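You operate a simulated robot arm through the tools that you are given. There is no shell and no other tool. Be economical: measure what you need, move in short steps, check, and stop when the job is done.

You are at the controls of a simulated two-armed robot. One attempt, no reset.

Task
Take the cream cup and leave it on the large blue tile. Fetch the clear cup marked "rinse" from the top of the tile table and set it on the top of the short table. Put the purple bead from the top of table 3 in the black basket. Pull the drawer marked small open. Do these in any order. Set down upright: cream cup, clear cup.

Only the result counts: the job must be done as asked and must still hold three seconds after the hand-in. Knocking over, shifting, dropping, spilling or breaking anything else fails it.

Robot
Two 7-joint arms with fingered hands on one trunk, on a base that drives. Base frame: it is fixed to the floor where the robot stands at the start and does not move with it; the origin is under the middle of the robot, x ahead of it, y to its left, z up; the surface under the hand at the start is at about z = 0.76. Units: m, rad, N and s.
The left shoulder is at the start at [0.07, 0.142, 1.064], the right one opposite. With the tool pointing down near the work surface each hand reaches from about 0.42 to 0.8 m from the robot's upright axis, wherever it stands, measured 20 degrees to its own side. Places, roughly: black basket (21x15x8 cm) [-8.8, -7.5, 0.8]; clear cup [0.5, -2.75, 0.75]; cream cup (7x7x9 cm) [0.7, 0, 0.8]; drawer marked small [0.4, -4.4, 0.8]; large blue tile (9x9x1 cm) [0.6, 0.6, 0.8]; purple bead (4x4x3 cm) [-8.8, -7.6, 0.8]; top of the short table [0.5, 0.3, 0.8]. Payload 3.6 kg a hand.
The tool frame of a hand sits at the grasp point between the pads (the TCP): z along the fingers, y along the line on which they close. The tips reach 0.025 m beyond it. Largest opening 0.088 m; the body of the gripper starts 0.029 m behind the TCP. The gripper is a hand of 5 fingers: y runs from the thumb to the fingers, the wrist lies at [-0.013, -0.097, -0.162] in the tool frame.
Orientation is that of the tool frame in the base frame, as [roll, pitch, yaw] about the fixed x, y, z axes, in that order (R = Rz(yaw) Ry(pitch) Rx(roll)). With the fingers straight down and the wrist toward the robot, the tool's x, y and z point along [0, 1, 0], [1, 0, 0] and [0, 0, -1] of the base frame.

Tools
- The arms move only by the tool play_rows. It takes "left_plan", "right_plan" or both (then of equal length, played together; a hand with none holds still); each is one flat list of numbers, 6 for each row, row after row: the shift along the tool's x, y, z in m, then the turn, a rotation vector about the tool's x, y, z in rad. In form: [x, y, z, rx, ry, rz, x, y, z, rx, ry, rz, ...]. A call has 1 to 12 rows; each row shifts and turns the commanded pose from where the row before left it, along the tool's axes as they then stand. A row lasts 0.2 s, in which the tool goes at most 0.05 m and 0.15 rad; a call with a longer step from one row to the next is refused whole. Where a pose cannot be reached the arm comes as near as it can. A force on the tool above 40 N (or 10 N above the force at the start of the call, whichever is more), or a blocked arm, ends the call early, and 0.2 s more pass. In this call time passes only in rows, and 0.2 s behind the last. It gives the time, the measured TCP pose, the force on the tool (base axes), the opening and the grip force at its end, in the units of the frame above (readings bear some noise), with the torque about the TCP (base axes, N m) and any sound that the robot's microphone picked up.
- Cameras (640 x 400 px; columns grow to the right, rows downward): "scene" is now at [0.1283, 0.016, 1.279]; the picture's right is [0.19, -0.98, 0.00], its down [-0.68, -0.13, -0.72] and it looks along [0.71, 0.14, -0.69] (base axes); focal length 222 px, centre (320, 200). "left" rides on the left gripper at [-0.059, -0.079, -0.105] in its tool frame; the picture's right is [-0.73, -0.32, 0.61], its down [0.62, -0.68, 0.38] and it looks along [0.29, 0.66, 0.70] (tool axes); focal length 234 px, centre (320, 200). "right" rides on the right gripper at [0.059, -0.079, -0.105] in its tool frame; the picture's right is [-0.73, 0.32, -0.61], its down [-0.62, -0.68, 0.38] and it looks along [-0.29, 0.66, 0.70] (tool axes); focal length 234 px, centre (320, 200). There is no depth. A picture from a camera that has moved, and an enlarged one, comes with that camera's place and axes in the base frame and with its lens.
- capture(camera): a new picture of that camera. The clock stands still meanwhile.
- raise_lower(by): slides the trunk up (or, below 0, down) by that many m; the arms and the scene camera ride with it, the base frame stays. It gives what a move gives, with no picture.
- steer(legs): drives the robot by 1 to 6 legs, each [ahead, left, turn to the left] in m, m and rad, along the robot's own axes; the way and the turn of a leg run together, so that a leg with both is an arc; at most 1.5 m and 3.142 rad a leg. The arms and the cameras ride along, it lands a little off, and it stops where it bumps. It gives what a move gives.
- move_fingers(index, middle, ring, little, thumb_bend, thumb_turn, hand): sets how far each is bent, from 0 (flat) to 1 (curled in); at 0.3 the hand is open as for a grip, at 0.7 the pads meet at the TCP. One left out holds its place. A second passes; each finger stops where it meets its share of the squeeze, and holds until it gets a number again. It is the only way to open and close the hand. It gives what a move gives, with no picture; readings hold the bend of each and the force on index, middle, ring, little, thumb and palm. thumb_turn goes from beside the hand (0) to across from the fingers (1), as for a grip.
- turn_head(pan, tilt): turns the head with the scene camera to pan (to the left, within 1.501 rad either way) and tilt (down, from -0.506 to 1.204), counted from straight ahead of the robot. It gives what a move gives.
- inspect(camera, box): a new picture of the part [left, top, right, bottom] of that camera's present view, enlarged. The clock stands still meanwhile.
- close_job(): hands the job in; it is judged then, once.

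Go step by step. Nothing tells you exact positions but the pictures and the camera data: compare them with the known pose of the tool, close in by small moves and look again before you grip or let go. The budget is 165 turns and 122 pictures, counting those below and the enlarged ones. Unless the task says otherwise, let go and move clear before handing in.

The tools are called as a command line: name --argument value ..., lists and objects as JSON in quotes. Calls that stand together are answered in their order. play_rows: Moves the arms, as the interface text tells. Its arguments: {"type":"object","properties":{"left_plan":{"type":"array"},"right_plan":{"type":"array"}},"required":[]} The other tools are called the same way: raise_lower (by) slides the trunk up or down; move_fingers (index, middle, ring, little, thumb_bend, thumb_turn, hand) moves the fingers one by one; steer (legs) drives the base; turn_head (pan, tilt) turns the head that bears the scene camera; capture (camera) takes a picture; inspect (camera, box) takes an enlarged picture of a part of a camera's view; close_job () hands the job in.

At the start:

```text
time: 0.0
left_eef_pos: [0.4559, 0.2901, 1.0009]
left_orientation: [3.14, -0.001, 1.57]
left_contact_force: [-0.1, 0.2, -0.5]
left_ft_torque: [0.01, 0.01, -0.01]
left_width: 0.0875
left_grasp_force: 0.0
left_shape: jaw
left_bend: [0.3, 0.3, 0.3, 0.3, 0.3, 0.98]
left_finger forces: [0.1, 0.0, 0.0, 0.0, 0.0, 0.1]
right_eef_pos: [0.5545, -0.1627, 1.0565]
right_orientation: [3.142, -0.002, 1.569]
right_contact_force: [-0.1, 1.0, 0.7]
right_ft_torque: [0.01, 0.03, -0.01]
right_width: 0.0874
right_grasp_force: 0.1
right_shape: jaw
right_bend: [0.3, 0.3, 0.3, 0.3, 0.3, 0.98]
right_finger forces: [0.1, 0.0, 0.1, 0.0, 0.0, 0.1]
trunk travel left (down, up): [-0.6, 0.34]
robot x, y, heading: [0.0011, 0.0021, -0.003]
head pan, tilt: [0.19, 0.768]
```

scene: 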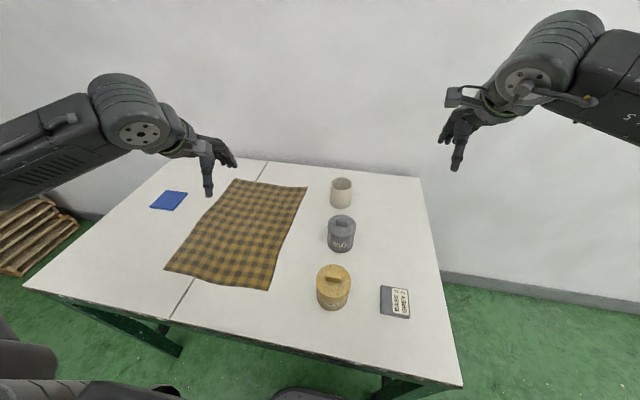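
right: 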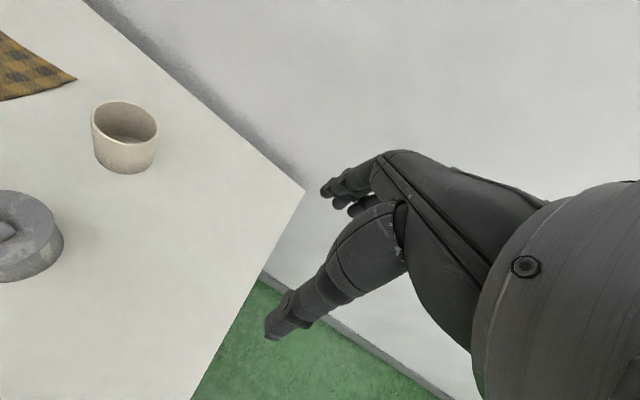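
left: 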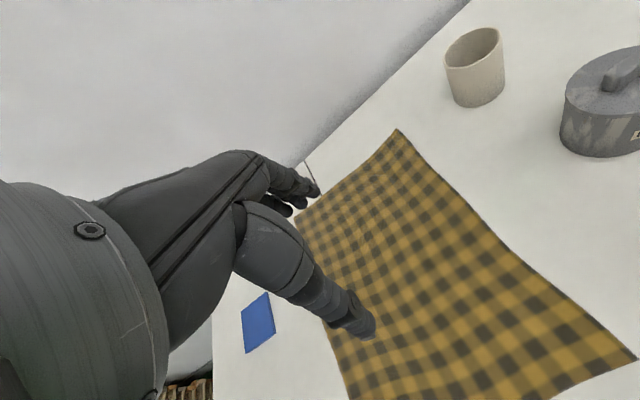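

The cream cup stands near [0.68, 0.045] and the blue tile near [0.565, 0.62]. I'll bring the left hand above the cup first, staying high.

play_rows --left_plan '[-0.0306, 0.028, 0, 0, 0, 0, -0.0306, 0.028, 0, 0, 0, 0, -0.0306, 0.028, 0, 0, 0, 0, -0.0306, 0.028, 0, 0, 0, 0, -0.0306, 0.028, 0, 0, 0, 0, -0.0306, 0.028, 0, 0, 0, 0, -0.0306, 0.028, 0, 0, 0, 0, -0.0306, 0.028, 0, 0, 0, 0]'

capture --camera "left"

capture --camera "scene"

```text
time: 1.8
left_eef_pos: [0.6809, 0.0424, 1.0012]
left_orientation: [-3.14, -0.001, 1.571]
left_contact_force: [0.5, -0.4, 0.5]
left_ft_torque: [-0.01, 0.01, -0.03]
left_width: 0.0877
left_grasp_force: 0.1
left_shape: jaw
left_bend: [0.3, 0.3, 0.3, 0.3, 0.3, 0.98]
left_finger forces: [0.0, 0.0, 0.0, 0.1, 0.1, 0.0]
right_eef_pos: [0.5552, -0.1641, 1.0554]
right_orientation: [3.14, -0.001, 1.572]
right_contact_force: [0.0, -1.1, -0.3]
right_ft_torque: [-0.02, -0.02, 0.01]
right_width: 0.0876
right_grasp_force: 0.0
right_shape: jaw
right_bend: [0.3, 0.3, 0.3, 0.3, 0.3, 0.98]
right_finger forces: [0.0, 0.0, 0.1, 0.0, 0.1, 0.1]
trunk travel left (down, up): [-0.6, 0.34]
robot x, y, heading: [0.0026, -0.0007, 0.004]
head pan, tilt: [0.19, 0.768]
```

```text
118 pictures are left
camera left: at [0.6024, -0.0159, 1.1052], right [-0.32, -0.72, -0.61], down [-0.68, 0.62, -0.38], along [0.66, 0.29, -0.7], focal length 234 px, centre (320, 200)
```

left: 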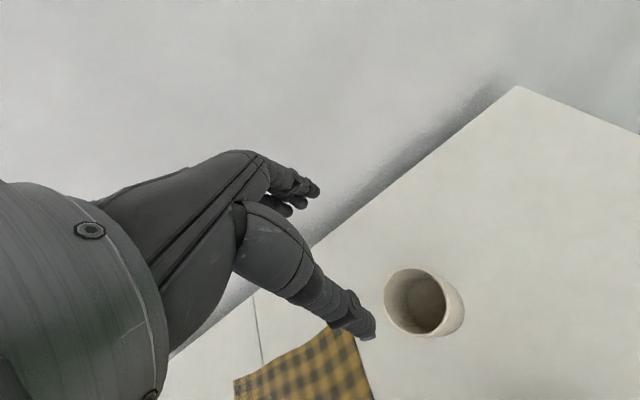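

```text
117 pictures are left
camera scene: at [0.1292, 0.0139, 1.2789], right [0.19, -0.98, 0.0], down [-0.68, -0.13, -0.72], along [0.71, 0.14, -0.7], focal length 222 px, centre (320, 200)
```

scene: 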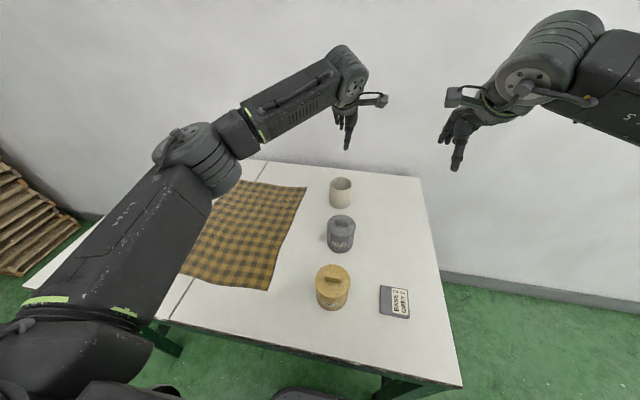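

The left view puts the cup's rim centre near [0.654, 0.046]. I'll line up over it and go halfway down, then look again.

play_rows --left_plan '[0.004, -0.027, 0, 0, 0, 0, 0, 0, 0.03, 0, 0, 0, 0, 0, 0.03, 0, 0, 0, 0, 0, 0.03, 0, 0, 0]'

capture --camera "left"

inspect --camera "scene" --box '[240, 80, 440, 320]'

```text
time: 2.8
left_eef_pos: [0.6535, 0.0494, 0.9104]
left_orientation: [-3.141, 0.0, 1.57]
left_contact_force: [-0.1, 0.2, -0.4]
left_ft_torque: [-0.01, 0.0, 0.03]
left_width: 0.0876
left_grasp_force: 0.0
left_shape: jaw
left_bend: [0.3, 0.3, 0.3, 0.3, 0.3, 0.98]
left_finger forces: [0.0, 0.0, 0.1, 0.1, 0.0, 0.0]
right_eef_pos: [0.5533, -0.1634, 1.0561]
right_orientation: [3.141, -0.001, 1.571]
right_contact_force: [0.5, 0.9, -0.3]
right_ft_torque: [-0.01, -0.01, 0.0]
right_width: 0.0876
right_grasp_force: 0.1
right_shape: jaw
right_bend: [0.3, 0.3, 0.3, 0.3, 0.3, 0.98]
right_finger forces: [0.1, 0.1, 0.0, 0.0, 0.0, 0.0]
trunk travel left (down, up): [-0.6, 0.34]
robot x, y, heading: [0.0014, 0.0011, -0.002]
head pan, tilt: [0.19, 0.768]
```

```text
116 pictures are left
camera left: at [0.5757, -0.0094, 1.0152], right [-0.32, -0.73, -0.61], down [-0.68, 0.62, -0.38], along [0.66, 0.29, -0.7], focal length 234 px, centre (320, 200)
```

left: 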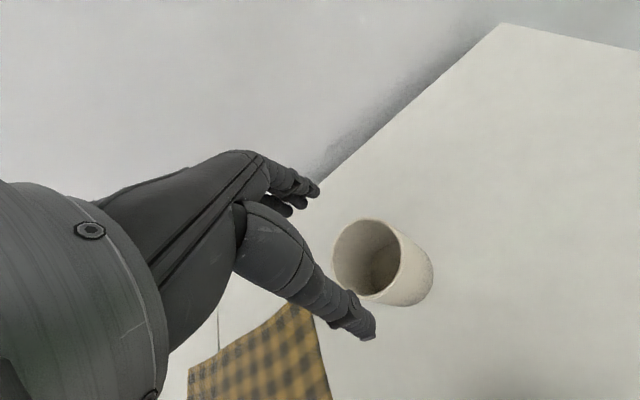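

```text
1.67 times, centred on (340, 200) of scene
camera zoom: at [0.1289, 0.0158, 1.279], right [0.19, -0.98, 0.0], down [-0.68, -0.13, -0.72], along [0.71, 0.14, -0.7], focal length 370 px, centre (287, 200)
```

zoom: 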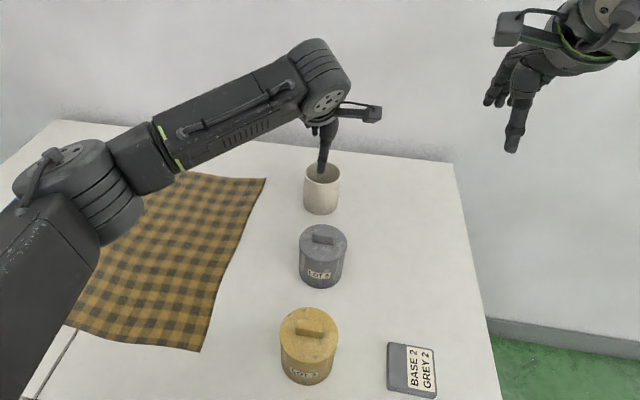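

The hand is within a few millimetres of the cup's axis. I'll correct the small offset and lower the hand around the cup.

play_rows --left_plan '[-0.004, 0, 0.02, 0, 0, 0, 0, 0, 0.02, 0, 0, 0, 0, 0, 0.02, 0, 0, 0, 0, 0, 0.02, 0, 0, 0]'

capture --camera "left"

inspect --camera "scene" --box '[280, 120, 400, 270]'

```text
time: 3.8
left_eef_pos: [0.6539, 0.0453, 0.8308]
left_orientation: [3.141, 0.001, 1.571]
left_contact_force: [0.4, -0.8, 0.2]
left_ft_torque: [0.02, 0.02, -0.03]
left_width: 0.0881
left_grasp_force: 0.0
left_shape: jaw
left_bend: [0.3, 0.3, 0.3, 0.3, 0.3, 0.98]
left_finger forces: [0.4, 0.1, 0.0, 0.0, 0.1, 0.0]
right_eef_pos: [0.5539, -0.1635, 1.0562]
right_orientation: [3.141, 0.001, 1.571]
right_contact_force: [0.9, -0.2, -0.5]
right_ft_torque: [0.0, -0.02, -0.02]
right_width: 0.0877
right_grasp_force: 0.0
right_shape: jaw
right_bend: [0.3, 0.3, 0.3, 0.3, 0.3, 0.98]
right_finger forces: [0.1, 0.0, 0.1, 0.0, 0.0, 0.1]
trunk travel left (down, up): [-0.6, 0.34]
robot x, y, heading: [-0.0003, -0.0004, 0.002]
head pan, tilt: [0.19, 0.768]
```

```text
114 pictures are left
camera left: at [0.5752, -0.013, 0.935], right [-0.32, -0.73, -0.61], down [-0.68, 0.62, -0.38], along [0.66, 0.29, -0.7], focal length 234 px, centre (320, 200)
```

left: 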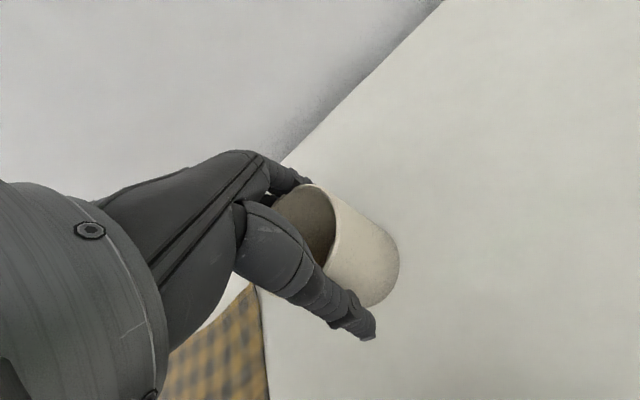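

```text
2.67 times, centred on (340, 195) of scene
camera zoom: at [0.1286, 0.0159, 1.279], right [0.19, -0.98, 0.0], down [-0.68, -0.13, -0.72], along [0.71, 0.14, -0.7], focal length 592 px, centre (267, 213)
```

zoom: 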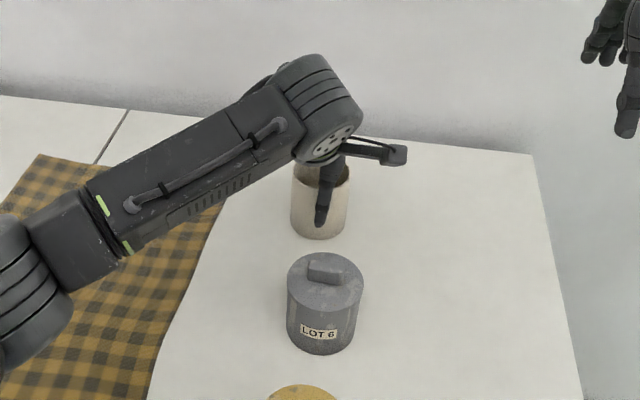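

The fingers straddle the cup with no contact. I'll close gently.

move_fingers --hand "left" --index 0.45 --middle 0.45 --ring 0.45 --little 0.45 --thumb_bend 0.45

capture --camera "left"

```text
time: 4.8
left_eef_pos: [0.6524, 0.0453, 0.8305]
left_orientation: [3.141, 0.0, 1.571]
left_contact_force: [0.5, -0.6, 0.7]
left_ft_torque: [-0.01, -0.07, -0.01]
left_width: 0.0639
left_grasp_force: 6.6
left_shape: fingers
left_bend: [0.4, 0.43, 0.45, 0.45, 0.41, 0.97]
left_finger forces: [5.3, 1.4, 0.1, 0.1, 6.5, 0.1]
right_eef_pos: [0.5536, -0.1645, 1.0559]
right_orientation: [3.14, 0.0, 1.572]
right_contact_force: [0.0, -0.1, -0.1]
right_ft_torque: [-0.02, 0.0, -0.02]
right_width: 0.0878
right_grasp_force: 0.1
right_shape: jaw
right_bend: [0.3, 0.3, 0.3, 0.3, 0.3, 0.98]
right_finger forces: [0.1, 0.0, 0.1, 0.0, 0.0, 0.0]
trunk travel left (down, up): [-0.6, 0.34]
robot x, y, heading: [-0.0007, 0.0015, -0.0]
head pan, tilt: [0.19, 0.768]
```

```text
112 pictures are left
camera left: at [0.575, -0.013, 0.9355], right [-0.32, -0.73, -0.61], down [-0.68, 0.62, -0.38], along [0.66, 0.29, -0.7], focal length 234 px, centre (320, 200)
```

left: 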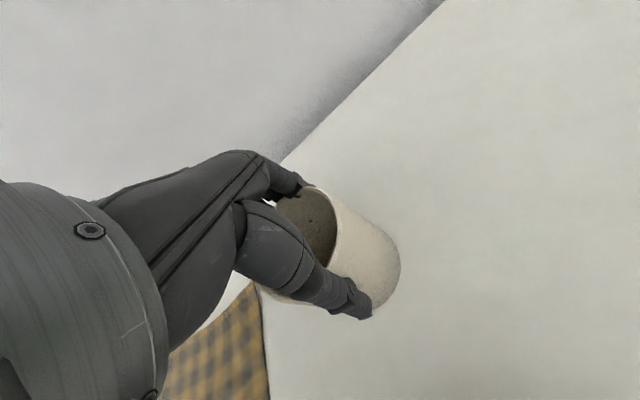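

Index and thumb hold the cup, the other fingers only barely. I'll firm the grip, then lift a little.

move_fingers --hand "left" --index 0.55 --middle 0.55 --ring 0.55 --little 0.55 --thumb_bend 0.55

play_rows --left_plan '[0, 0, -0.02, 0, 0, 0, 0, 0, -0.03, 0, 0, 0, 0, 0, -0.03, 0, 0, 0]'

capture --camera "left"

inspect --camera "scene" --box '[260, 100, 420, 250]'

```text
time: 5.8
left_eef_pos: [0.6534, 0.0458, 0.8305]
left_orientation: [-3.141, -0.001, 1.568]
left_contact_force: [1.5, -0.2, 5.1]
left_ft_torque: [0.02, -0.24, -0.02]
left_width: 0.0572
left_grasp_force: 19.4
left_shape: fingers
left_bend: [0.44, 0.47, 0.5, 0.55, 0.46, 0.96]
left_finger forces: [9.9, 5.9, 3.6, 0.1, 19.5, 0.0]
right_eef_pos: [0.5526, -0.1632, 1.056]
right_orientation: [-3.141, 0.001, 1.57]
right_contact_force: [0.9, -1.2, 0.2]
right_ft_torque: [-0.02, 0.02, 0.02]
right_width: 0.0875
right_grasp_force: 0.0
right_shape: jaw
right_bend: [0.3, 0.3, 0.3, 0.3, 0.3, 0.98]
right_finger forces: [0.0, 0.0, 0.0, 0.1, 0.0, 0.0]
trunk travel left (down, up): [-0.6, 0.34]
robot x, y, heading: [-0.0007, -0.0008, -0.001]
head pan, tilt: [0.19, 0.768]
```

```text
time: 6.6
left_eef_pos: [0.6538, 0.0448, 0.9108]
left_orientation: [3.14, 0.002, 1.569]
left_contact_force: [0.5, -0.6, -0.6]
left_ft_torque: [-0.01, 0.02, 0.0]
left_width: 0.0562
left_grasp_force: 18.1
left_shape: fingers
left_bend: [0.44, 0.48, 0.5, 0.55, 0.47, 0.96]
left_finger forces: [9.4, 5.3, 3.3, 0.0, 18.7, 0.1]
right_eef_pos: [0.5545, -0.1634, 1.0574]
right_orientation: [3.141, -0.001, 1.573]
right_contact_force: [0.1, -0.1, 0.4]
right_ft_torque: [0.02, 0.01, 0.0]
right_width: 0.0879
right_grasp_force: 0.0
right_shape: jaw
right_bend: [0.3, 0.3, 0.3, 0.3, 0.3, 0.98]
right_finger forces: [0.1, 0.1, 0.0, 0.1, 0.0, 0.1]
trunk travel left (down, up): [-0.6, 0.34]
robot x, y, heading: [0.0024, -0.0005, 0.004]
head pan, tilt: [0.19, 0.768]
```

```text
111 pictures are left
camera left: at [0.5744, -0.0136, 1.0154], right [-0.32, -0.73, -0.61], down [-0.68, 0.62, -0.38], along [0.66, 0.29, -0.7], focal length 234 px, centre (320, 200)
```

left: 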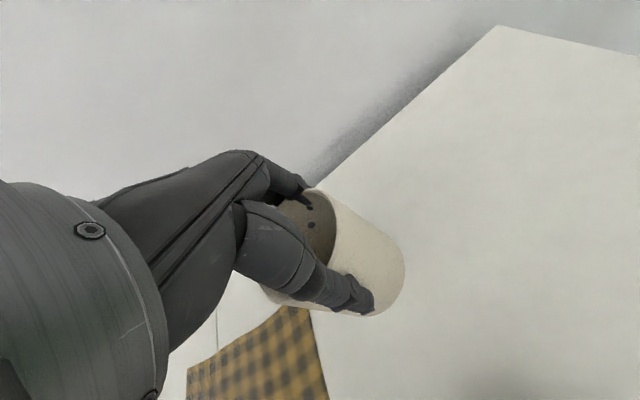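

```text
2.67 times, centred on (340, 175) of scene
camera zoom: at [0.1281, 0.0156, 1.2789], right [0.19, -0.98, 0.0], down [-0.68, -0.13, -0.72], along [0.71, 0.14, -0.69], focal length 592 px, centre (267, 267)
```

zoom: 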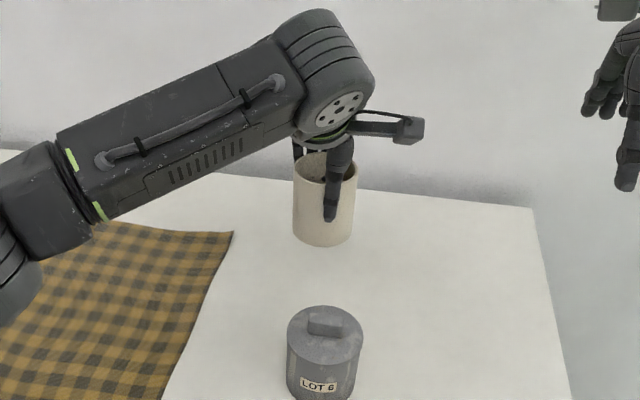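

The cup is held upright and clear. I'll swing it left over the cloth at height, then drive 0.25 m left to bring the tile into reach.

play_rows --left_plan '[0.0375, -0.011, -0.005, 0, 0, 0, 0.0375, -0.011, -0.005, 0, 0, 0, 0.0375, -0.011, -0.005, 0, 0, 0, 0.0375, -0.011, -0.005, 0, 0, 0, 0.0375, -0.011, -0.005, 0, 0, 0, 0.0375, -0.011, -0.005, 0, 0, 0, 0.0375, -0.011, -0.005, 0, 0, 0, 0.0375, -0.011, -0.005, 0, 0, 0]'

steer --legs '[[0, 0.25, 0]]'

turn_head --pan 0.6 --tilt 0.8

capture --camera "scene"

capture --camera "left"

```text
time: 8.4
left_eef_pos: [0.5647, 0.3478, 0.9521]
left_orientation: [3.141, -0.001, 1.57]
left_contact_force: [-0.4, 0.1, -1.4]
left_ft_torque: [0.0, 0.01, 0.0]
left_width: 0.0559
left_grasp_force: 17.3
left_shape: fingers
left_bend: [0.45, 0.48, 0.51, 0.55, 0.47, 0.96]
left_finger forces: [9.0, 5.0, 3.0, 0.1, 17.7, 0.0]
right_eef_pos: [0.5531, -0.1626, 1.0576]
right_orientation: [-3.141, 0.001, 1.571]
right_contact_force: [0.5, 0.4, 0.9]
right_ft_torque: [-0.02, 0.04, 0.02]
right_width: 0.0876
right_grasp_force: 0.1
right_shape: jaw
right_bend: [0.3, 0.3, 0.3, 0.3, 0.3, 0.98]
right_finger forces: [0.0, 0.0, 0.0, 0.1, 0.1, 0.0]
trunk travel left (down, up): [-0.6, 0.34]
robot x, y, heading: [-0.0009, 0.0009, 0.002]
head pan, tilt: [0.19, 0.768]
```

```text
time: 10.2
left_eef_pos: [0.5647, 0.5947, 0.9509]
left_orientation: [-3.141, 0.0, 1.571]
left_contact_force: [0.1, -0.2, -1.3]
left_ft_torque: [-0.03, -0.01, 0.01]
left_width: 0.0557
left_grasp_force: 17.0
left_shape: fingers
left_bend: [0.45, 0.48, 0.51, 0.55, 0.47, 0.96]
left_finger forces: [9.1, 5.1, 2.9, 0.0, 17.5, 0.0]
right_eef_pos: [0.5538, 0.0857, 1.057]
right_orientation: [-3.14, -0.001, 1.573]
right_contact_force: [-0.1, 0.1, -0.5]
right_ft_torque: [-0.01, 0.0, 0.0]
right_width: 0.0881
right_grasp_force: 0.0
right_shape: jaw
right_bend: [0.3, 0.3, 0.3, 0.3, 0.3, 0.98]
right_finger forces: [0.0, 0.0, 0.0, 0.0, 0.0, 0.0]
trunk travel left (down, up): [-0.6, 0.34]
robot x, y, heading: [-0.0005, 0.2481, -0.001]
head pan, tilt: [0.19, 0.768]
```

```text
time: 11.1
left_eef_pos: [0.5649, 0.5951, 0.9509]
left_orientation: [-3.141, 0.0, 1.571]
left_contact_force: [-0.1, -0.3, -0.4]
left_ft_torque: [0.02, -0.01, 0.03]
left_width: 0.0558
left_grasp_force: 17.3
left_shape: fingers
left_bend: [0.45, 0.48, 0.51, 0.55, 0.47, 0.96]
left_finger forces: [9.0, 5.0, 2.9, 0.0, 17.6, 0.1]
right_eef_pos: [0.5537, 0.0854, 1.0561]
right_orientation: [3.141, -0.001, 1.573]
right_contact_force: [-0.5, 0.6, 0.4]
right_ft_torque: [0.0, -0.03, 0.0]
right_width: 0.0875
right_grasp_force: 0.1
right_shape: jaw
right_bend: [0.3, 0.3, 0.3, 0.3, 0.3, 0.98]
right_finger forces: [0.1, 0.0, 0.1, 0.1, 0.1, 0.0]
trunk travel left (down, up): [-0.6, 0.34]
robot x, y, heading: [0.0015, 0.2504, 0.001]
head pan, tilt: [0.6, 0.799]
```

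```text
109 pictures are left
camera scene: at [0.1143, 0.294, 1.2764], right [0.56, -0.83, 0.0], down [-0.59, -0.4, -0.7], along [0.58, 0.39, -0.72], focal length 222 px, centre (320, 200)
```

scene: 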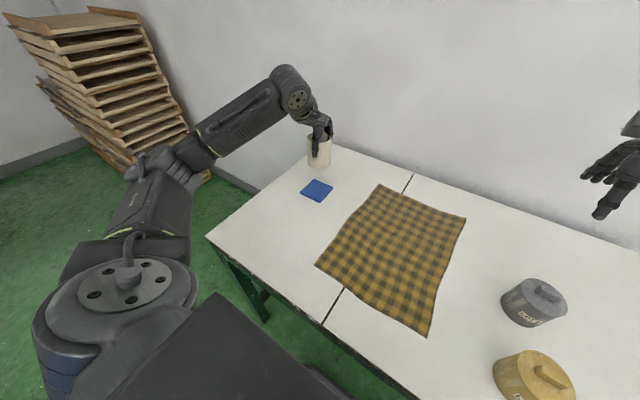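

```text
108 pictures are left
camera left: at [0.4866, 0.5361, 1.056], right [-0.32, -0.73, -0.61], down [-0.68, 0.62, -0.38], along [0.66, 0.29, -0.7], focal length 234 px, centre (320, 200)
```

left: 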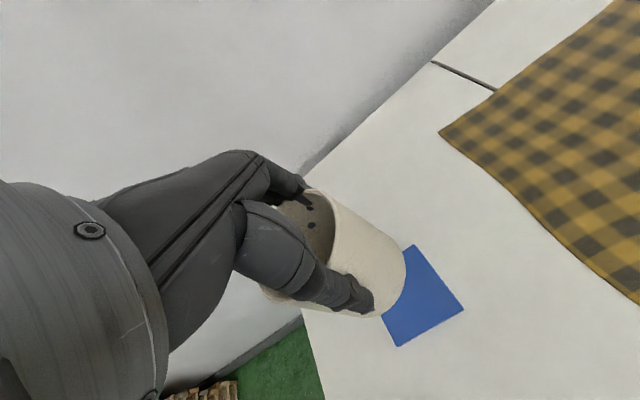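

The tile's centre comes out near [0.555, 0.604] in both views. I'll line the cup up above it and stop about 2 cm short.

play_rows --left_plan '[0.008, -0.009, 0.01, 0, 0, 0, 0, 0, 0.03, 0, 0, 0, 0, 0, 0.03, 0, 0, 0, 0, 0, 0.02, 0, 0, 0]'

inspect --camera "scene" --box '[240, 120, 400, 220]'

capture --camera "left"

```text
time: 12.1
left_eef_pos: [0.5575, 0.6039, 0.861]
left_orientation: [-3.141, 0.001, 1.572]
left_contact_force: [-0.5, -0.1, -0.8]
left_ft_torque: [0.01, -0.01, -0.02]
left_width: 0.0553
left_grasp_force: 16.9
left_shape: fingers
left_bend: [0.45, 0.49, 0.51, 0.55, 0.47, 0.96]
left_finger forces: [8.9, 5.0, 2.8, 0.1, 17.1, 0.1]
right_eef_pos: [0.5534, 0.0848, 1.0563]
right_orientation: [3.141, 0.001, 1.572]
right_contact_force: [0.0, -0.6, -0.9]
right_ft_torque: [-0.01, 0.01, -0.01]
right_width: 0.0875
right_grasp_force: 0.1
right_shape: jaw
right_bend: [0.3, 0.3, 0.3, 0.3, 0.3, 0.98]
right_finger forces: [0.0, 0.1, 0.1, 0.0, 0.0, 0.0]
trunk travel left (down, up): [-0.6, 0.34]
robot x, y, heading: [-0.008, 0.2451, -0.001]
head pan, tilt: [0.6, 0.799]
```

```text
4.00 times, centred on (320, 170) of scene
camera zoom: at [0.1144, 0.2945, 1.2764], right [0.57, -0.82, 0.0], down [-0.59, -0.41, -0.7], along [0.57, 0.39, -0.72], focal length 888 px, centre (320, 320)
```

zoom: 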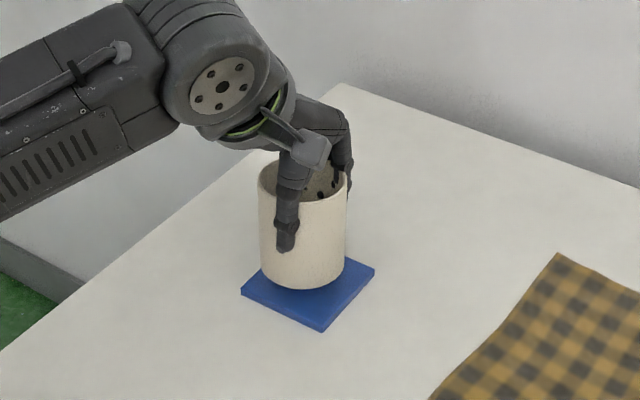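

```text
106 pictures are left
camera left: at [0.4781, 0.5451, 0.9657], right [-0.32, -0.73, -0.61], down [-0.68, 0.62, -0.38], along [0.66, 0.29, -0.7], focal length 234 px, centre (320, 200)
```

left: 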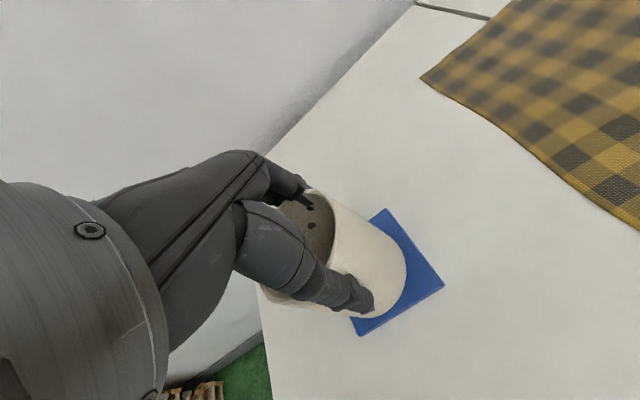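

The cup sits over the tile to within a few mm. I'll lower it gently onto the tile.

play_rows --left_plan '[-0.003, 0.001, 0.008, 0, 0, 0, 0, 0, 0.006, 0, 0, 0, 0, 0, 0.004, 0, 0, 0]'

inspect --camera "scene" --box '[240, 120, 400, 220]'

```text
time: 12.9
left_eef_pos: [0.5572, 0.6012, 0.8433]
left_orientation: [-3.141, 0.0, 1.573]
left_contact_force: [0.2, -0.4, -1.0]
left_ft_torque: [0.02, 0.02, -0.02]
left_width: 0.0552
left_grasp_force: 16.9
left_shape: fingers
left_bend: [0.45, 0.49, 0.51, 0.55, 0.47, 0.96]
left_finger forces: [8.8, 5.0, 2.9, 0.0, 17.0, 0.0]
right_eef_pos: [0.5551, 0.0853, 1.057]
right_orientation: [3.14, 0.0, 1.572]
right_contact_force: [0.4, -0.4, 0.3]
right_ft_torque: [0.01, -0.02, 0.0]
right_width: 0.0875
right_grasp_force: 0.0
right_shape: jaw
right_bend: [0.3, 0.3, 0.3, 0.3, 0.3, 0.98]
right_finger forces: [0.1, 0.0, 0.0, 0.1, 0.1, 0.0]
trunk travel left (down, up): [-0.6, 0.34]
robot x, y, heading: [-0.0002, 0.2478, -0.002]
head pan, tilt: [0.6, 0.799]
```

```text
4.00 times, centred on (320, 170) of scene
camera zoom: at [0.1142, 0.2944, 1.2764], right [0.57, -0.82, 0.0], down [-0.59, -0.41, -0.7], along [0.57, 0.39, -0.72], focal length 888 px, centre (320, 320)
```

zoom: 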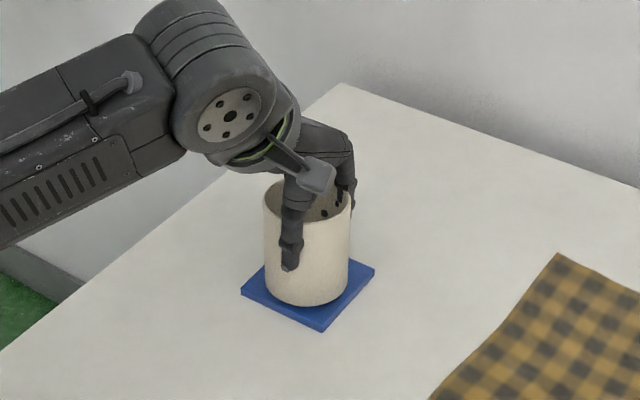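

play_rows --left_plan '[0, 0, 0.002, 0, 0, 0, 0, 0, 0.002, 0, 0, 0]'

```text
time: 13.5
left_eef_pos: [0.5567, 0.6003, 0.8413]
left_orientation: [3.137, -0.001, 1.571]
left_contact_force: [-0.4, -1.4, 7.5]
left_ft_torque: [0.07, -0.18, -0.01]
left_width: 0.0553
left_grasp_force: 18.5
left_shape: fingers
left_bend: [0.45, 0.48, 0.51, 0.55, 0.47, 0.96]
left_finger forces: [9.8, 5.5, 3.4, 0.1, 18.4, 0.0]
right_eef_pos: [0.5533, 0.085, 1.0568]
right_orientation: [3.14, -0.001, 1.573]
right_contact_force: [-0.1, 0.3, 0.0]
right_ft_torque: [0.05, 0.0, 0.0]
right_width: 0.0878
right_grasp_force: 0.1
right_shape: jaw
right_bend: [0.3, 0.3, 0.3, 0.3, 0.3, 0.98]
right_finger forces: [0.0, 0.0, 0.1, 0.1, 0.0, 0.0]
trunk travel left (down, up): [-0.6, 0.34]
robot x, y, heading: [-0.0009, 0.2518, -0.003]
head pan, tilt: [0.6, 0.799]
```

The cup is resting on the tile: the upward force is 7.5 N. I'll open the hand.

move_fingers --hand "left" --index 0.28 --middle 0.28 --ring 0.28 --little 0.28 --thumb_bend 0.28

inspect --camera "scene" --box '[240, 120, 400, 220]'

```text
time: 14.5
left_eef_pos: [0.5558, 0.6002, 0.8385]
left_orientation: [3.142, 0.001, 1.571]
left_contact_force: [0.1, 0.4, 0.8]
left_ft_torque: [0.03, -0.02, -0.02]
left_width: 0.0881
left_grasp_force: 0.0
left_shape: fingers
left_bend: [0.28, 0.28, 0.28, 0.28, 0.28, 0.97]
left_finger forces: [0.1, 0.0, 0.0, 0.1, 0.0, 0.1]
right_eef_pos: [0.5542, 0.084, 1.0567]
right_orientation: [-3.141, 0.0, 1.573]
right_contact_force: [-0.2, -0.1, -0.3]
right_ft_torque: [0.02, 0.02, 0.0]
right_width: 0.0878
right_grasp_force: 0.0
right_shape: jaw
right_bend: [0.3, 0.3, 0.3, 0.3, 0.3, 0.98]
right_finger forces: [0.1, 0.0, 0.0, 0.1, 0.0, 0.1]
trunk travel left (down, up): [-0.6, 0.34]
robot x, y, heading: [0.0, 0.2506, -0.001]
head pan, tilt: [0.6, 0.799]
```

```text
4.00 times, centred on (320, 170) of scene
camera zoom: at [0.114, 0.2942, 1.2765], right [0.57, -0.82, 0.0], down [-0.59, -0.41, -0.7], along [0.57, 0.39, -0.72], focal length 888 px, centre (320, 320)
```

zoom: 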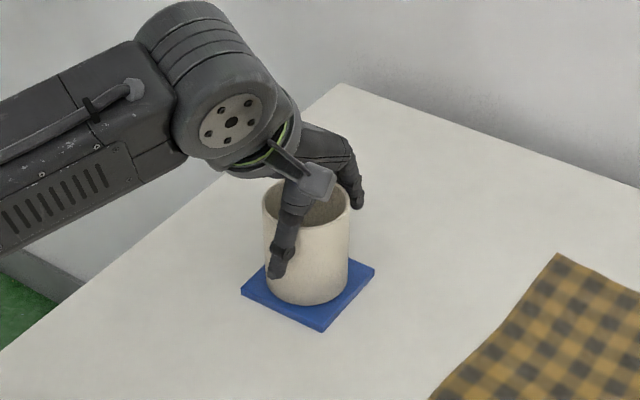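

The cup stands free on the tile. I'll lift straight up, then draw the arm back.

play_rows --left_plan '[0, 0, -0.02, 0, 0, 0, 0, 0, -0.04, 0, 0, 0, 0, 0, -0.04, 0, 0, 0, 0, 0, -0.04, 0, 0, 0, 0, 0, -0.04, 0, 0, 0, -0.02, -0.02, 0, 0, 0, 0, -0.03, -0.02, 0, 0, 0, 0, -0.03, -0.02, 0, 0, 0, 0, -0.03, -0.02, 0, 0, 0, 0, -0.03, -0.02, 0, 0, 0, 0]'

turn_head --pan -1.5 --tilt 0.3

capture --camera "scene"

```text
time: 16.7
left_eef_pos: [0.4565, 0.459, 1.0197]
left_orientation: [-3.141, 0.001, 1.573]
left_contact_force: [-1.0, 0.7, 0.3]
left_ft_torque: [0.0, 0.04, -0.03]
left_width: 0.0887
left_grasp_force: 0.1
left_shape: fingers
left_bend: [0.28, 0.28, 0.28, 0.28, 0.28, 0.97]
left_finger forces: [0.1, 0.0, 0.0, 0.0, 0.0, 0.0]
right_eef_pos: [0.5526, 0.0863, 1.0563]
right_orientation: [3.141, -0.001, 1.574]
right_contact_force: [-0.5, 0.5, -0.5]
right_ft_torque: [-0.02, 0.02, -0.01]
right_width: 0.0877
right_grasp_force: 0.0
right_shape: jaw
right_bend: [0.3, 0.3, 0.3, 0.3, 0.3, 0.98]
right_finger forces: [0.0, 0.0, 0.1, 0.0, 0.0, 0.0]
trunk travel left (down, up): [-0.6, 0.34]
robot x, y, heading: [0.0008, 0.2509, 0.002]
head pan, tilt: [0.6, 0.799]
```

```text
time: 18.7
left_eef_pos: [0.4578, 0.4609, 1.0179]
left_orientation: [3.141, 0.0, 1.571]
left_contact_force: [-0.4, -0.5, -0.5]
left_ft_torque: [0.01, 0.0, 0.0]
left_width: 0.0886
left_grasp_force: 0.0
left_shape: fingers
left_bend: [0.28, 0.28, 0.28, 0.28, 0.28, 0.97]
left_finger forces: [0.0, 0.2, 0.1, 0.0, 0.1, 0.0]
right_eef_pos: [0.5538, 0.0845, 1.0571]
right_orientation: [-3.141, 0.0, 1.571]
right_contact_force: [-1.4, -0.8, 0.9]
right_ft_torque: [0.02, 0.01, 0.01]
right_width: 0.0877
right_grasp_force: 0.0
right_shape: jaw
right_bend: [0.3, 0.3, 0.3, 0.3, 0.3, 0.98]
right_finger forces: [0.0, 0.0, 0.0, 0.0, 0.0, 0.0]
trunk travel left (down, up): [-0.6, 0.34]
robot x, y, heading: [-0.0031, 0.2485, -0.001]
head pan, tilt: [-1.499, 0.3]
```

```text
103 pictures are left
camera scene: at [0.0544, 0.1555, 1.3208], right [-1.0, -0.07, 0.0], down [-0.02, 0.29, -0.96], along [0.07, -0.95, -0.3], focal length 222 px, centre (320, 200)
```

scene: 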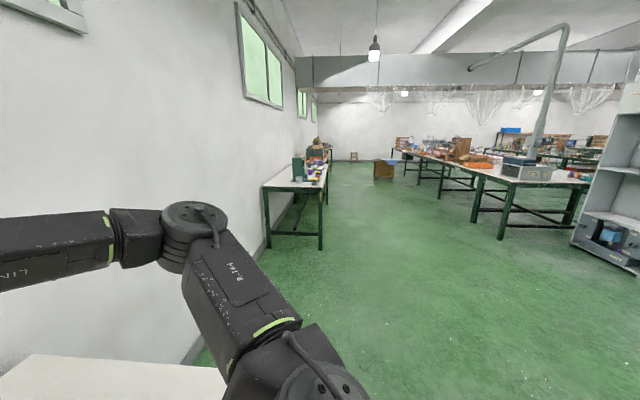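

The cup stays on the tile and the aisle is clear, with the tile table along the wall to the right. I'll back away from the table and slide right to about y = -2.7.

steer --legs '[[-0.5, 0, 0], [0, -1.4, 0], [0, -1.4, 0]]'

turn_head --pan -0.1 --tilt 0.5

capture --camera "scene"

```text
time: 34.8
left_eef_pos: [-0.0351, -2.3275, 1.0191]
left_orientation: [3.141, -0.001, 1.575]
left_contact_force: [0.2, -0.1, 0.3]
left_ft_torque: [0.0, 0.02, -0.03]
left_width: 0.0883
left_grasp_force: 0.0
left_shape: fingers
left_bend: [0.28, 0.28, 0.28, 0.28, 0.28, 0.97]
left_finger forces: [0.1, 0.0, 0.1, 0.0, 0.0, 0.0]
right_eef_pos: [0.0617, -2.7025, 1.0562]
right_orientation: [-3.141, -0.001, 1.578]
right_contact_force: [0.4, -1.1, -0.4]
right_ft_torque: [0.02, -0.02, -0.01]
right_width: 0.0878
right_grasp_force: 0.0
right_shape: jaw
right_bend: [0.3, 0.3, 0.3, 0.3, 0.3, 0.98]
right_finger forces: [0.1, 0.1, 0.1, 0.0, 0.0, 0.0]
trunk travel left (down, up): [-0.6, 0.34]
robot x, y, heading: [-0.4903, -2.5449, 0.004]
head pan, tilt: [-1.499, 0.3]
```

```text
time: 36.3
left_eef_pos: [-0.0361, -2.3272, 1.0187]
left_orientation: [-3.141, 0.001, 1.576]
left_contact_force: [-0.4, -0.4, 0.0]
left_ft_torque: [0.01, -0.01, -0.02]
left_width: 0.0886
left_grasp_force: 0.2
left_shape: fingers
left_bend: [0.28, 0.28, 0.28, 0.28, 0.28, 0.97]
left_finger forces: [0.0, 0.0, 0.1, 0.0, 0.0, 0.0]
right_eef_pos: [0.0631, -2.7026, 1.0561]
right_orientation: [3.14, -0.002, 1.576]
right_contact_force: [-0.9, 0.0, -0.3]
right_ft_torque: [0.03, 0.01, -0.01]
right_width: 0.0878
right_grasp_force: 0.0
right_shape: jaw
right_bend: [0.3, 0.3, 0.3, 0.3, 0.3, 0.98]
right_finger forces: [0.1, 0.1, 0.0, 0.1, 0.0, 0.0]
trunk travel left (down, up): [-0.6, 0.34]
robot x, y, heading: [-0.4904, -2.5431, 0.006]
head pan, tilt: [-0.099, 0.499]
```

```text
102 pictures are left
camera scene: at [-0.354, -2.5503, 1.3024], right [-0.09, -1.0, 0.0], down [-0.48, 0.05, -0.88], along [0.87, -0.08, -0.48], focal length 222 px, centre (320, 200)
```

scene: 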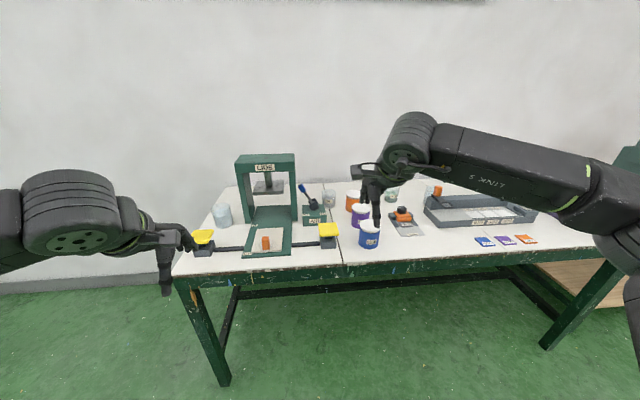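

The tile table is cluttered and I can see several clear cups. I'll zoom in to find the one marked "rinse".

inspect --camera "scene" --box '[180, 150, 340, 250]'

inspect --camera "scene" --box '[300, 160, 460, 260]'

```text
4.00 times, centred on (260, 200) of scene
camera zoom: at [-0.354, -2.5503, 1.3024], right [-0.09, -1.0, 0.0], down [-0.48, 0.05, -0.88], along [0.87, -0.08, -0.48], focal length 888 px, centre (560, 200)
```

zoom: 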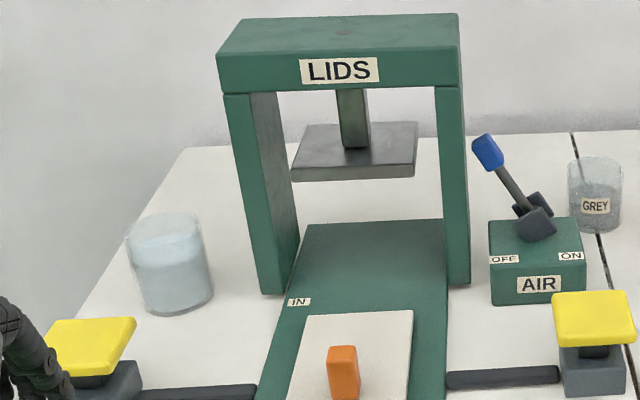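

```text
4.00 times, centred on (380, 210) of scene
camera zoom: at [-0.354, -2.5503, 1.3024], right [-0.09, -1.0, 0.0], down [-0.48, 0.05, -0.88], along [0.87, -0.08, -0.48], focal length 888 px, centre (80, 160)
```

zoom: 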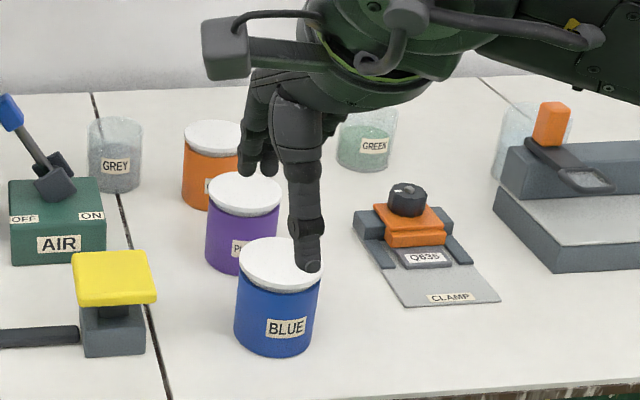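

The grey and green cups carry other labels. Unlabelled from here are one at the left (~[0.45, -2.2]) and one at the right behind the rail (~[0.57, -3.17]), so I'll slide right to look at that one.

steer --legs '[[0, -0.75, 0]]'

capture --camera "scene"

```text
time: 40.3
left_eef_pos: [-0.0308, -3.0748, 1.019]
left_orientation: [3.14, 0.0, 1.579]
left_contact_force: [-0.3, 0.0, 0.1]
left_ft_torque: [0.03, -0.04, 0.0]
left_width: 0.0886
left_grasp_force: 0.0
left_shape: fingers
left_bend: [0.28, 0.28, 0.28, 0.28, 0.28, 0.97]
left_finger forces: [0.1, 0.1, 0.0, 0.1, 0.1, 0.0]
right_eef_pos: [0.0688, -3.4482, 1.0552]
right_orientation: [-3.142, 0.001, 1.581]
right_contact_force: [0.4, -0.3, 0.0]
right_ft_torque: [-0.03, -0.03, 0.01]
right_width: 0.0875
right_grasp_force: 0.1
right_shape: jaw
right_bend: [0.3, 0.3, 0.3, 0.3, 0.3, 0.98]
right_finger forces: [0.0, 0.0, 0.0, 0.1, 0.0, 0.1]
trunk travel left (down, up): [-0.6, 0.34]
robot x, y, heading: [-0.4873, -3.2924, 0.012]
head pan, tilt: [-0.099, 0.499]
```

```text
99 pictures are left
camera scene: at [-0.3483, -3.298, 1.3024], right [-0.09, -1.0, 0.0], down [-0.48, 0.04, -0.88], along [0.87, -0.08, -0.48], focal length 222 px, centre (320, 200)
```

scene: 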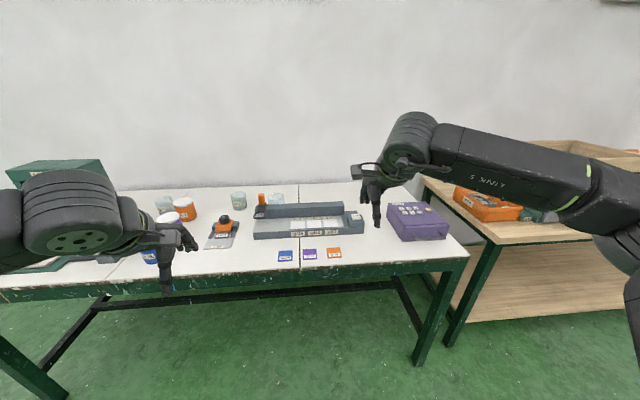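

inspect --camera "scene" --box '[140, 170, 380, 280]'

inspect --camera "scene" --box '[220, 180, 300, 230]'

inspect --camera "scene" --box '[340, 140, 640, 330]'

```text
2.67 times, centred on (260, 225) of scene
camera zoom: at [-0.3483, -3.298, 1.3024], right [-0.09, -1.0, 0.0], down [-0.48, 0.04, -0.88], along [0.87, -0.08, -0.48], focal length 592 px, centre (480, 133)
```

zoom: 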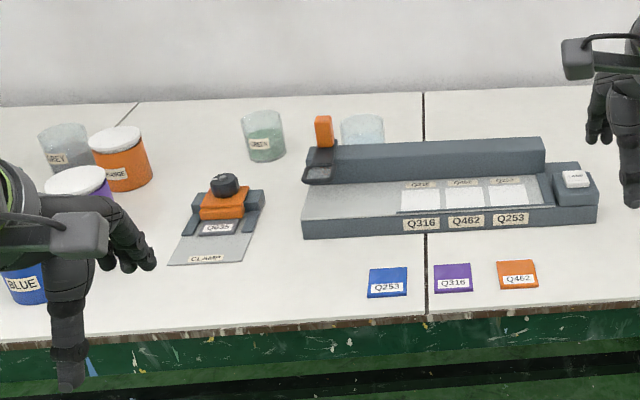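

```text
8.00 times, centred on (260, 205) of scene
camera zoom: at [-0.3483, -3.298, 1.3024], right [-0.09, -1.0, 0.0], down [-0.48, 0.04, -0.88], along [0.87, -0.08, -0.48], focal length 1775 px, centre (800, 160)
```

zoom: 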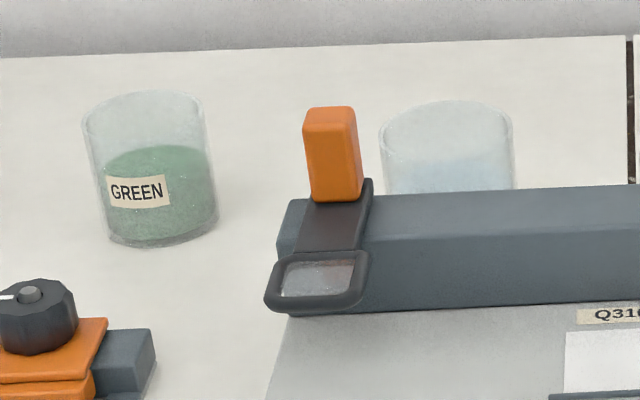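

```text
2.11 times, centred on (490, 235) of scene
camera zoom: at [-0.3483, -3.298, 1.3024], right [-0.09, -1.0, 0.0], down [-0.48, 0.04, -0.88], along [0.87, -0.08, -0.48], focal length 467 px, centre (-38, 126)
```

zoom: 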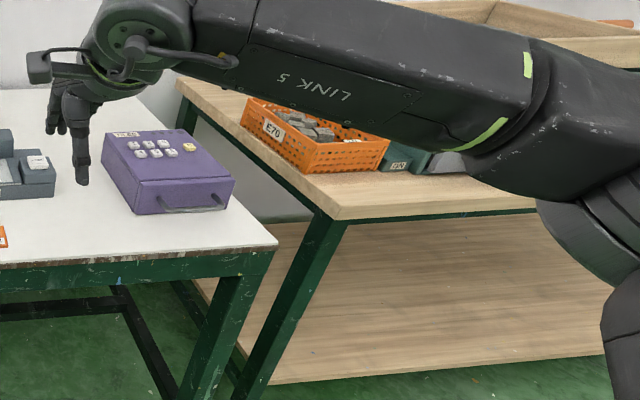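

The fourth cup holds clear liquid and its lower half is hidden behind the cutter's rail. I'll raise the trunk to look over the rail.

raise_lower --by 0.33

steer --legs '[[0.3, 0, 0]]'

turn_head --pan 0.2 --tilt 0.8

capture --camera "scene"

```text
time: 43.6
left_eef_pos: [-0.0305, -3.0745, 1.3498]
left_orientation: [-3.14, -0.001, 1.578]
left_contact_force: [0.5, 0.2, 0.2]
left_ft_torque: [-0.03, 0.0, 0.01]
left_width: 0.0886
left_grasp_force: 0.0
left_shape: fingers
left_bend: [0.28, 0.28, 0.28, 0.28, 0.28, 0.97]
left_finger forces: [0.0, 0.1, 0.1, 0.1, 0.0, 0.0]
right_eef_pos: [0.0692, -3.4474, 1.3864]
right_orientation: [-3.14, 0.0, 1.581]
right_contact_force: [-0.1, 0.5, -0.5]
right_ft_torque: [0.03, 0.01, 0.03]
right_width: 0.0877
right_grasp_force: 0.1
right_shape: jaw
right_bend: [0.3, 0.3, 0.3, 0.3, 0.3, 0.98]
right_finger forces: [0.0, 0.0, 0.0, 0.1, 0.0, 0.1]
trunk travel left (down, up): [-0.93, 0.01]
robot x, y, heading: [-0.4865, -3.2894, 0.012]
head pan, tilt: [-0.099, 0.499]
```

```text
time: 45.6
left_eef_pos: [0.2699, -3.0722, 1.3497]
left_orientation: [3.14, 0.001, 1.581]
left_contact_force: [0.3, 0.4, 0.2]
left_ft_torque: [0.01, 0.01, 0.0]
left_width: 0.0883
left_grasp_force: 0.0
left_shape: fingers
left_bend: [0.28, 0.28, 0.28, 0.28, 0.28, 0.97]
left_finger forces: [0.1, 0.0, 0.0, 0.1, 0.1, 0.0]
right_eef_pos: [0.3678, -3.4459, 1.3873]
right_orientation: [3.14, 0.0, 1.582]
right_contact_force: [-1.2, 0.0, -0.3]
right_ft_torque: [0.0, -0.01, 0.0]
right_width: 0.0877
right_grasp_force: 0.1
right_shape: jaw
right_bend: [0.3, 0.3, 0.3, 0.3, 0.3, 0.98]
right_finger forces: [0.0, 0.0, 0.0, 0.0, 0.0, 0.0]
trunk travel left (down, up): [-0.93, 0.01]
robot x, y, heading: [-0.1844, -3.2898, 0.007]
head pan, tilt: [-0.099, 0.499]
```

```text
time: 46.4
left_eef_pos: [0.2721, -3.0738, 1.3485]
left_orientation: [3.141, 0.001, 1.58]
left_contact_force: [-0.2, 0.6, 0.0]
left_ft_torque: [0.03, -0.01, -0.03]
left_width: 0.0885
left_grasp_force: 0.0
left_shape: fingers
left_bend: [0.28, 0.28, 0.28, 0.28, 0.28, 0.97]
left_finger forces: [0.1, 0.1, 0.0, 0.0, 0.0, 0.1]
right_eef_pos: [0.3705, -3.4473, 1.3862]
right_orientation: [-3.141, -0.001, 1.581]
right_contact_force: [0.1, 0.6, 0.2]
right_ft_torque: [0.0, -0.02, -0.01]
right_width: 0.0877
right_grasp_force: 0.0
right_shape: jaw
right_bend: [0.3, 0.3, 0.3, 0.3, 0.3, 0.98]
right_finger forces: [0.1, 0.0, 0.1, 0.1, 0.1, 0.0]
trunk travel left (down, up): [-0.93, 0.01]
robot x, y, heading: [-0.1822, -3.2818, 0.008]
head pan, tilt: [0.201, 0.799]
```

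```text
95 pictures are left
camera scene: at [-0.0574, -3.2702, 1.6064], right [0.21, -0.98, 0.0], down [-0.7, -0.15, -0.7], along [0.68, 0.14, -0.72], focal length 222 px, centre (320, 200)
```

scene: 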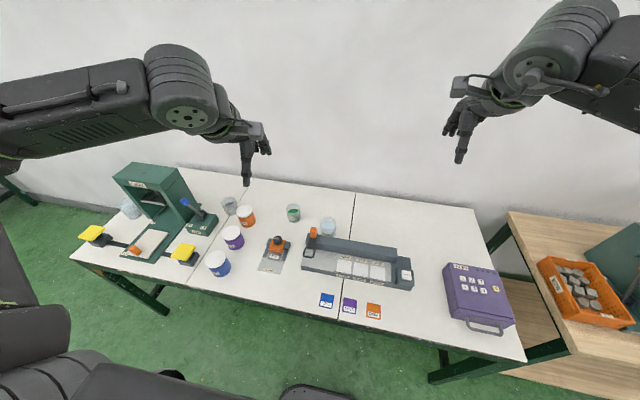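

inspect --camera "scene" --box '[300, 205, 364, 245]'

inspect --camera "scene" --box '[110, 180, 190, 230]'

```text
10.00 times, centred on (332, 225) of scene
camera zoom: at [-0.0574, -3.2702, 1.6064], right [0.21, -0.98, 0.0], down [-0.7, -0.15, -0.7], along [0.68, 0.14, -0.72], focal length 2219 px, centre (200, -50)
```

zoom: 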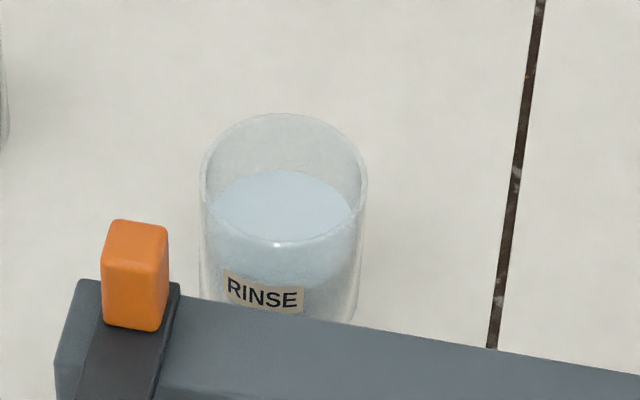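

```text
8.00 times, centred on (150, 205) of scene
camera zoom: at [-0.0574, -3.2702, 1.6064], right [0.21, -0.98, 0.0], down [-0.7, -0.15, -0.7], along [0.68, 0.14, -0.72], focal length 1775 px, centre (1680, 160)
```

zoom: 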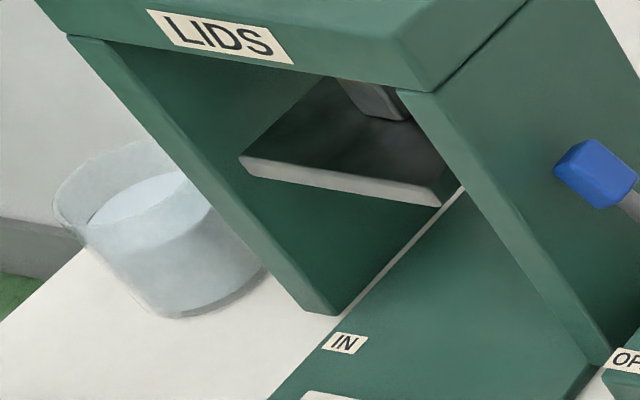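

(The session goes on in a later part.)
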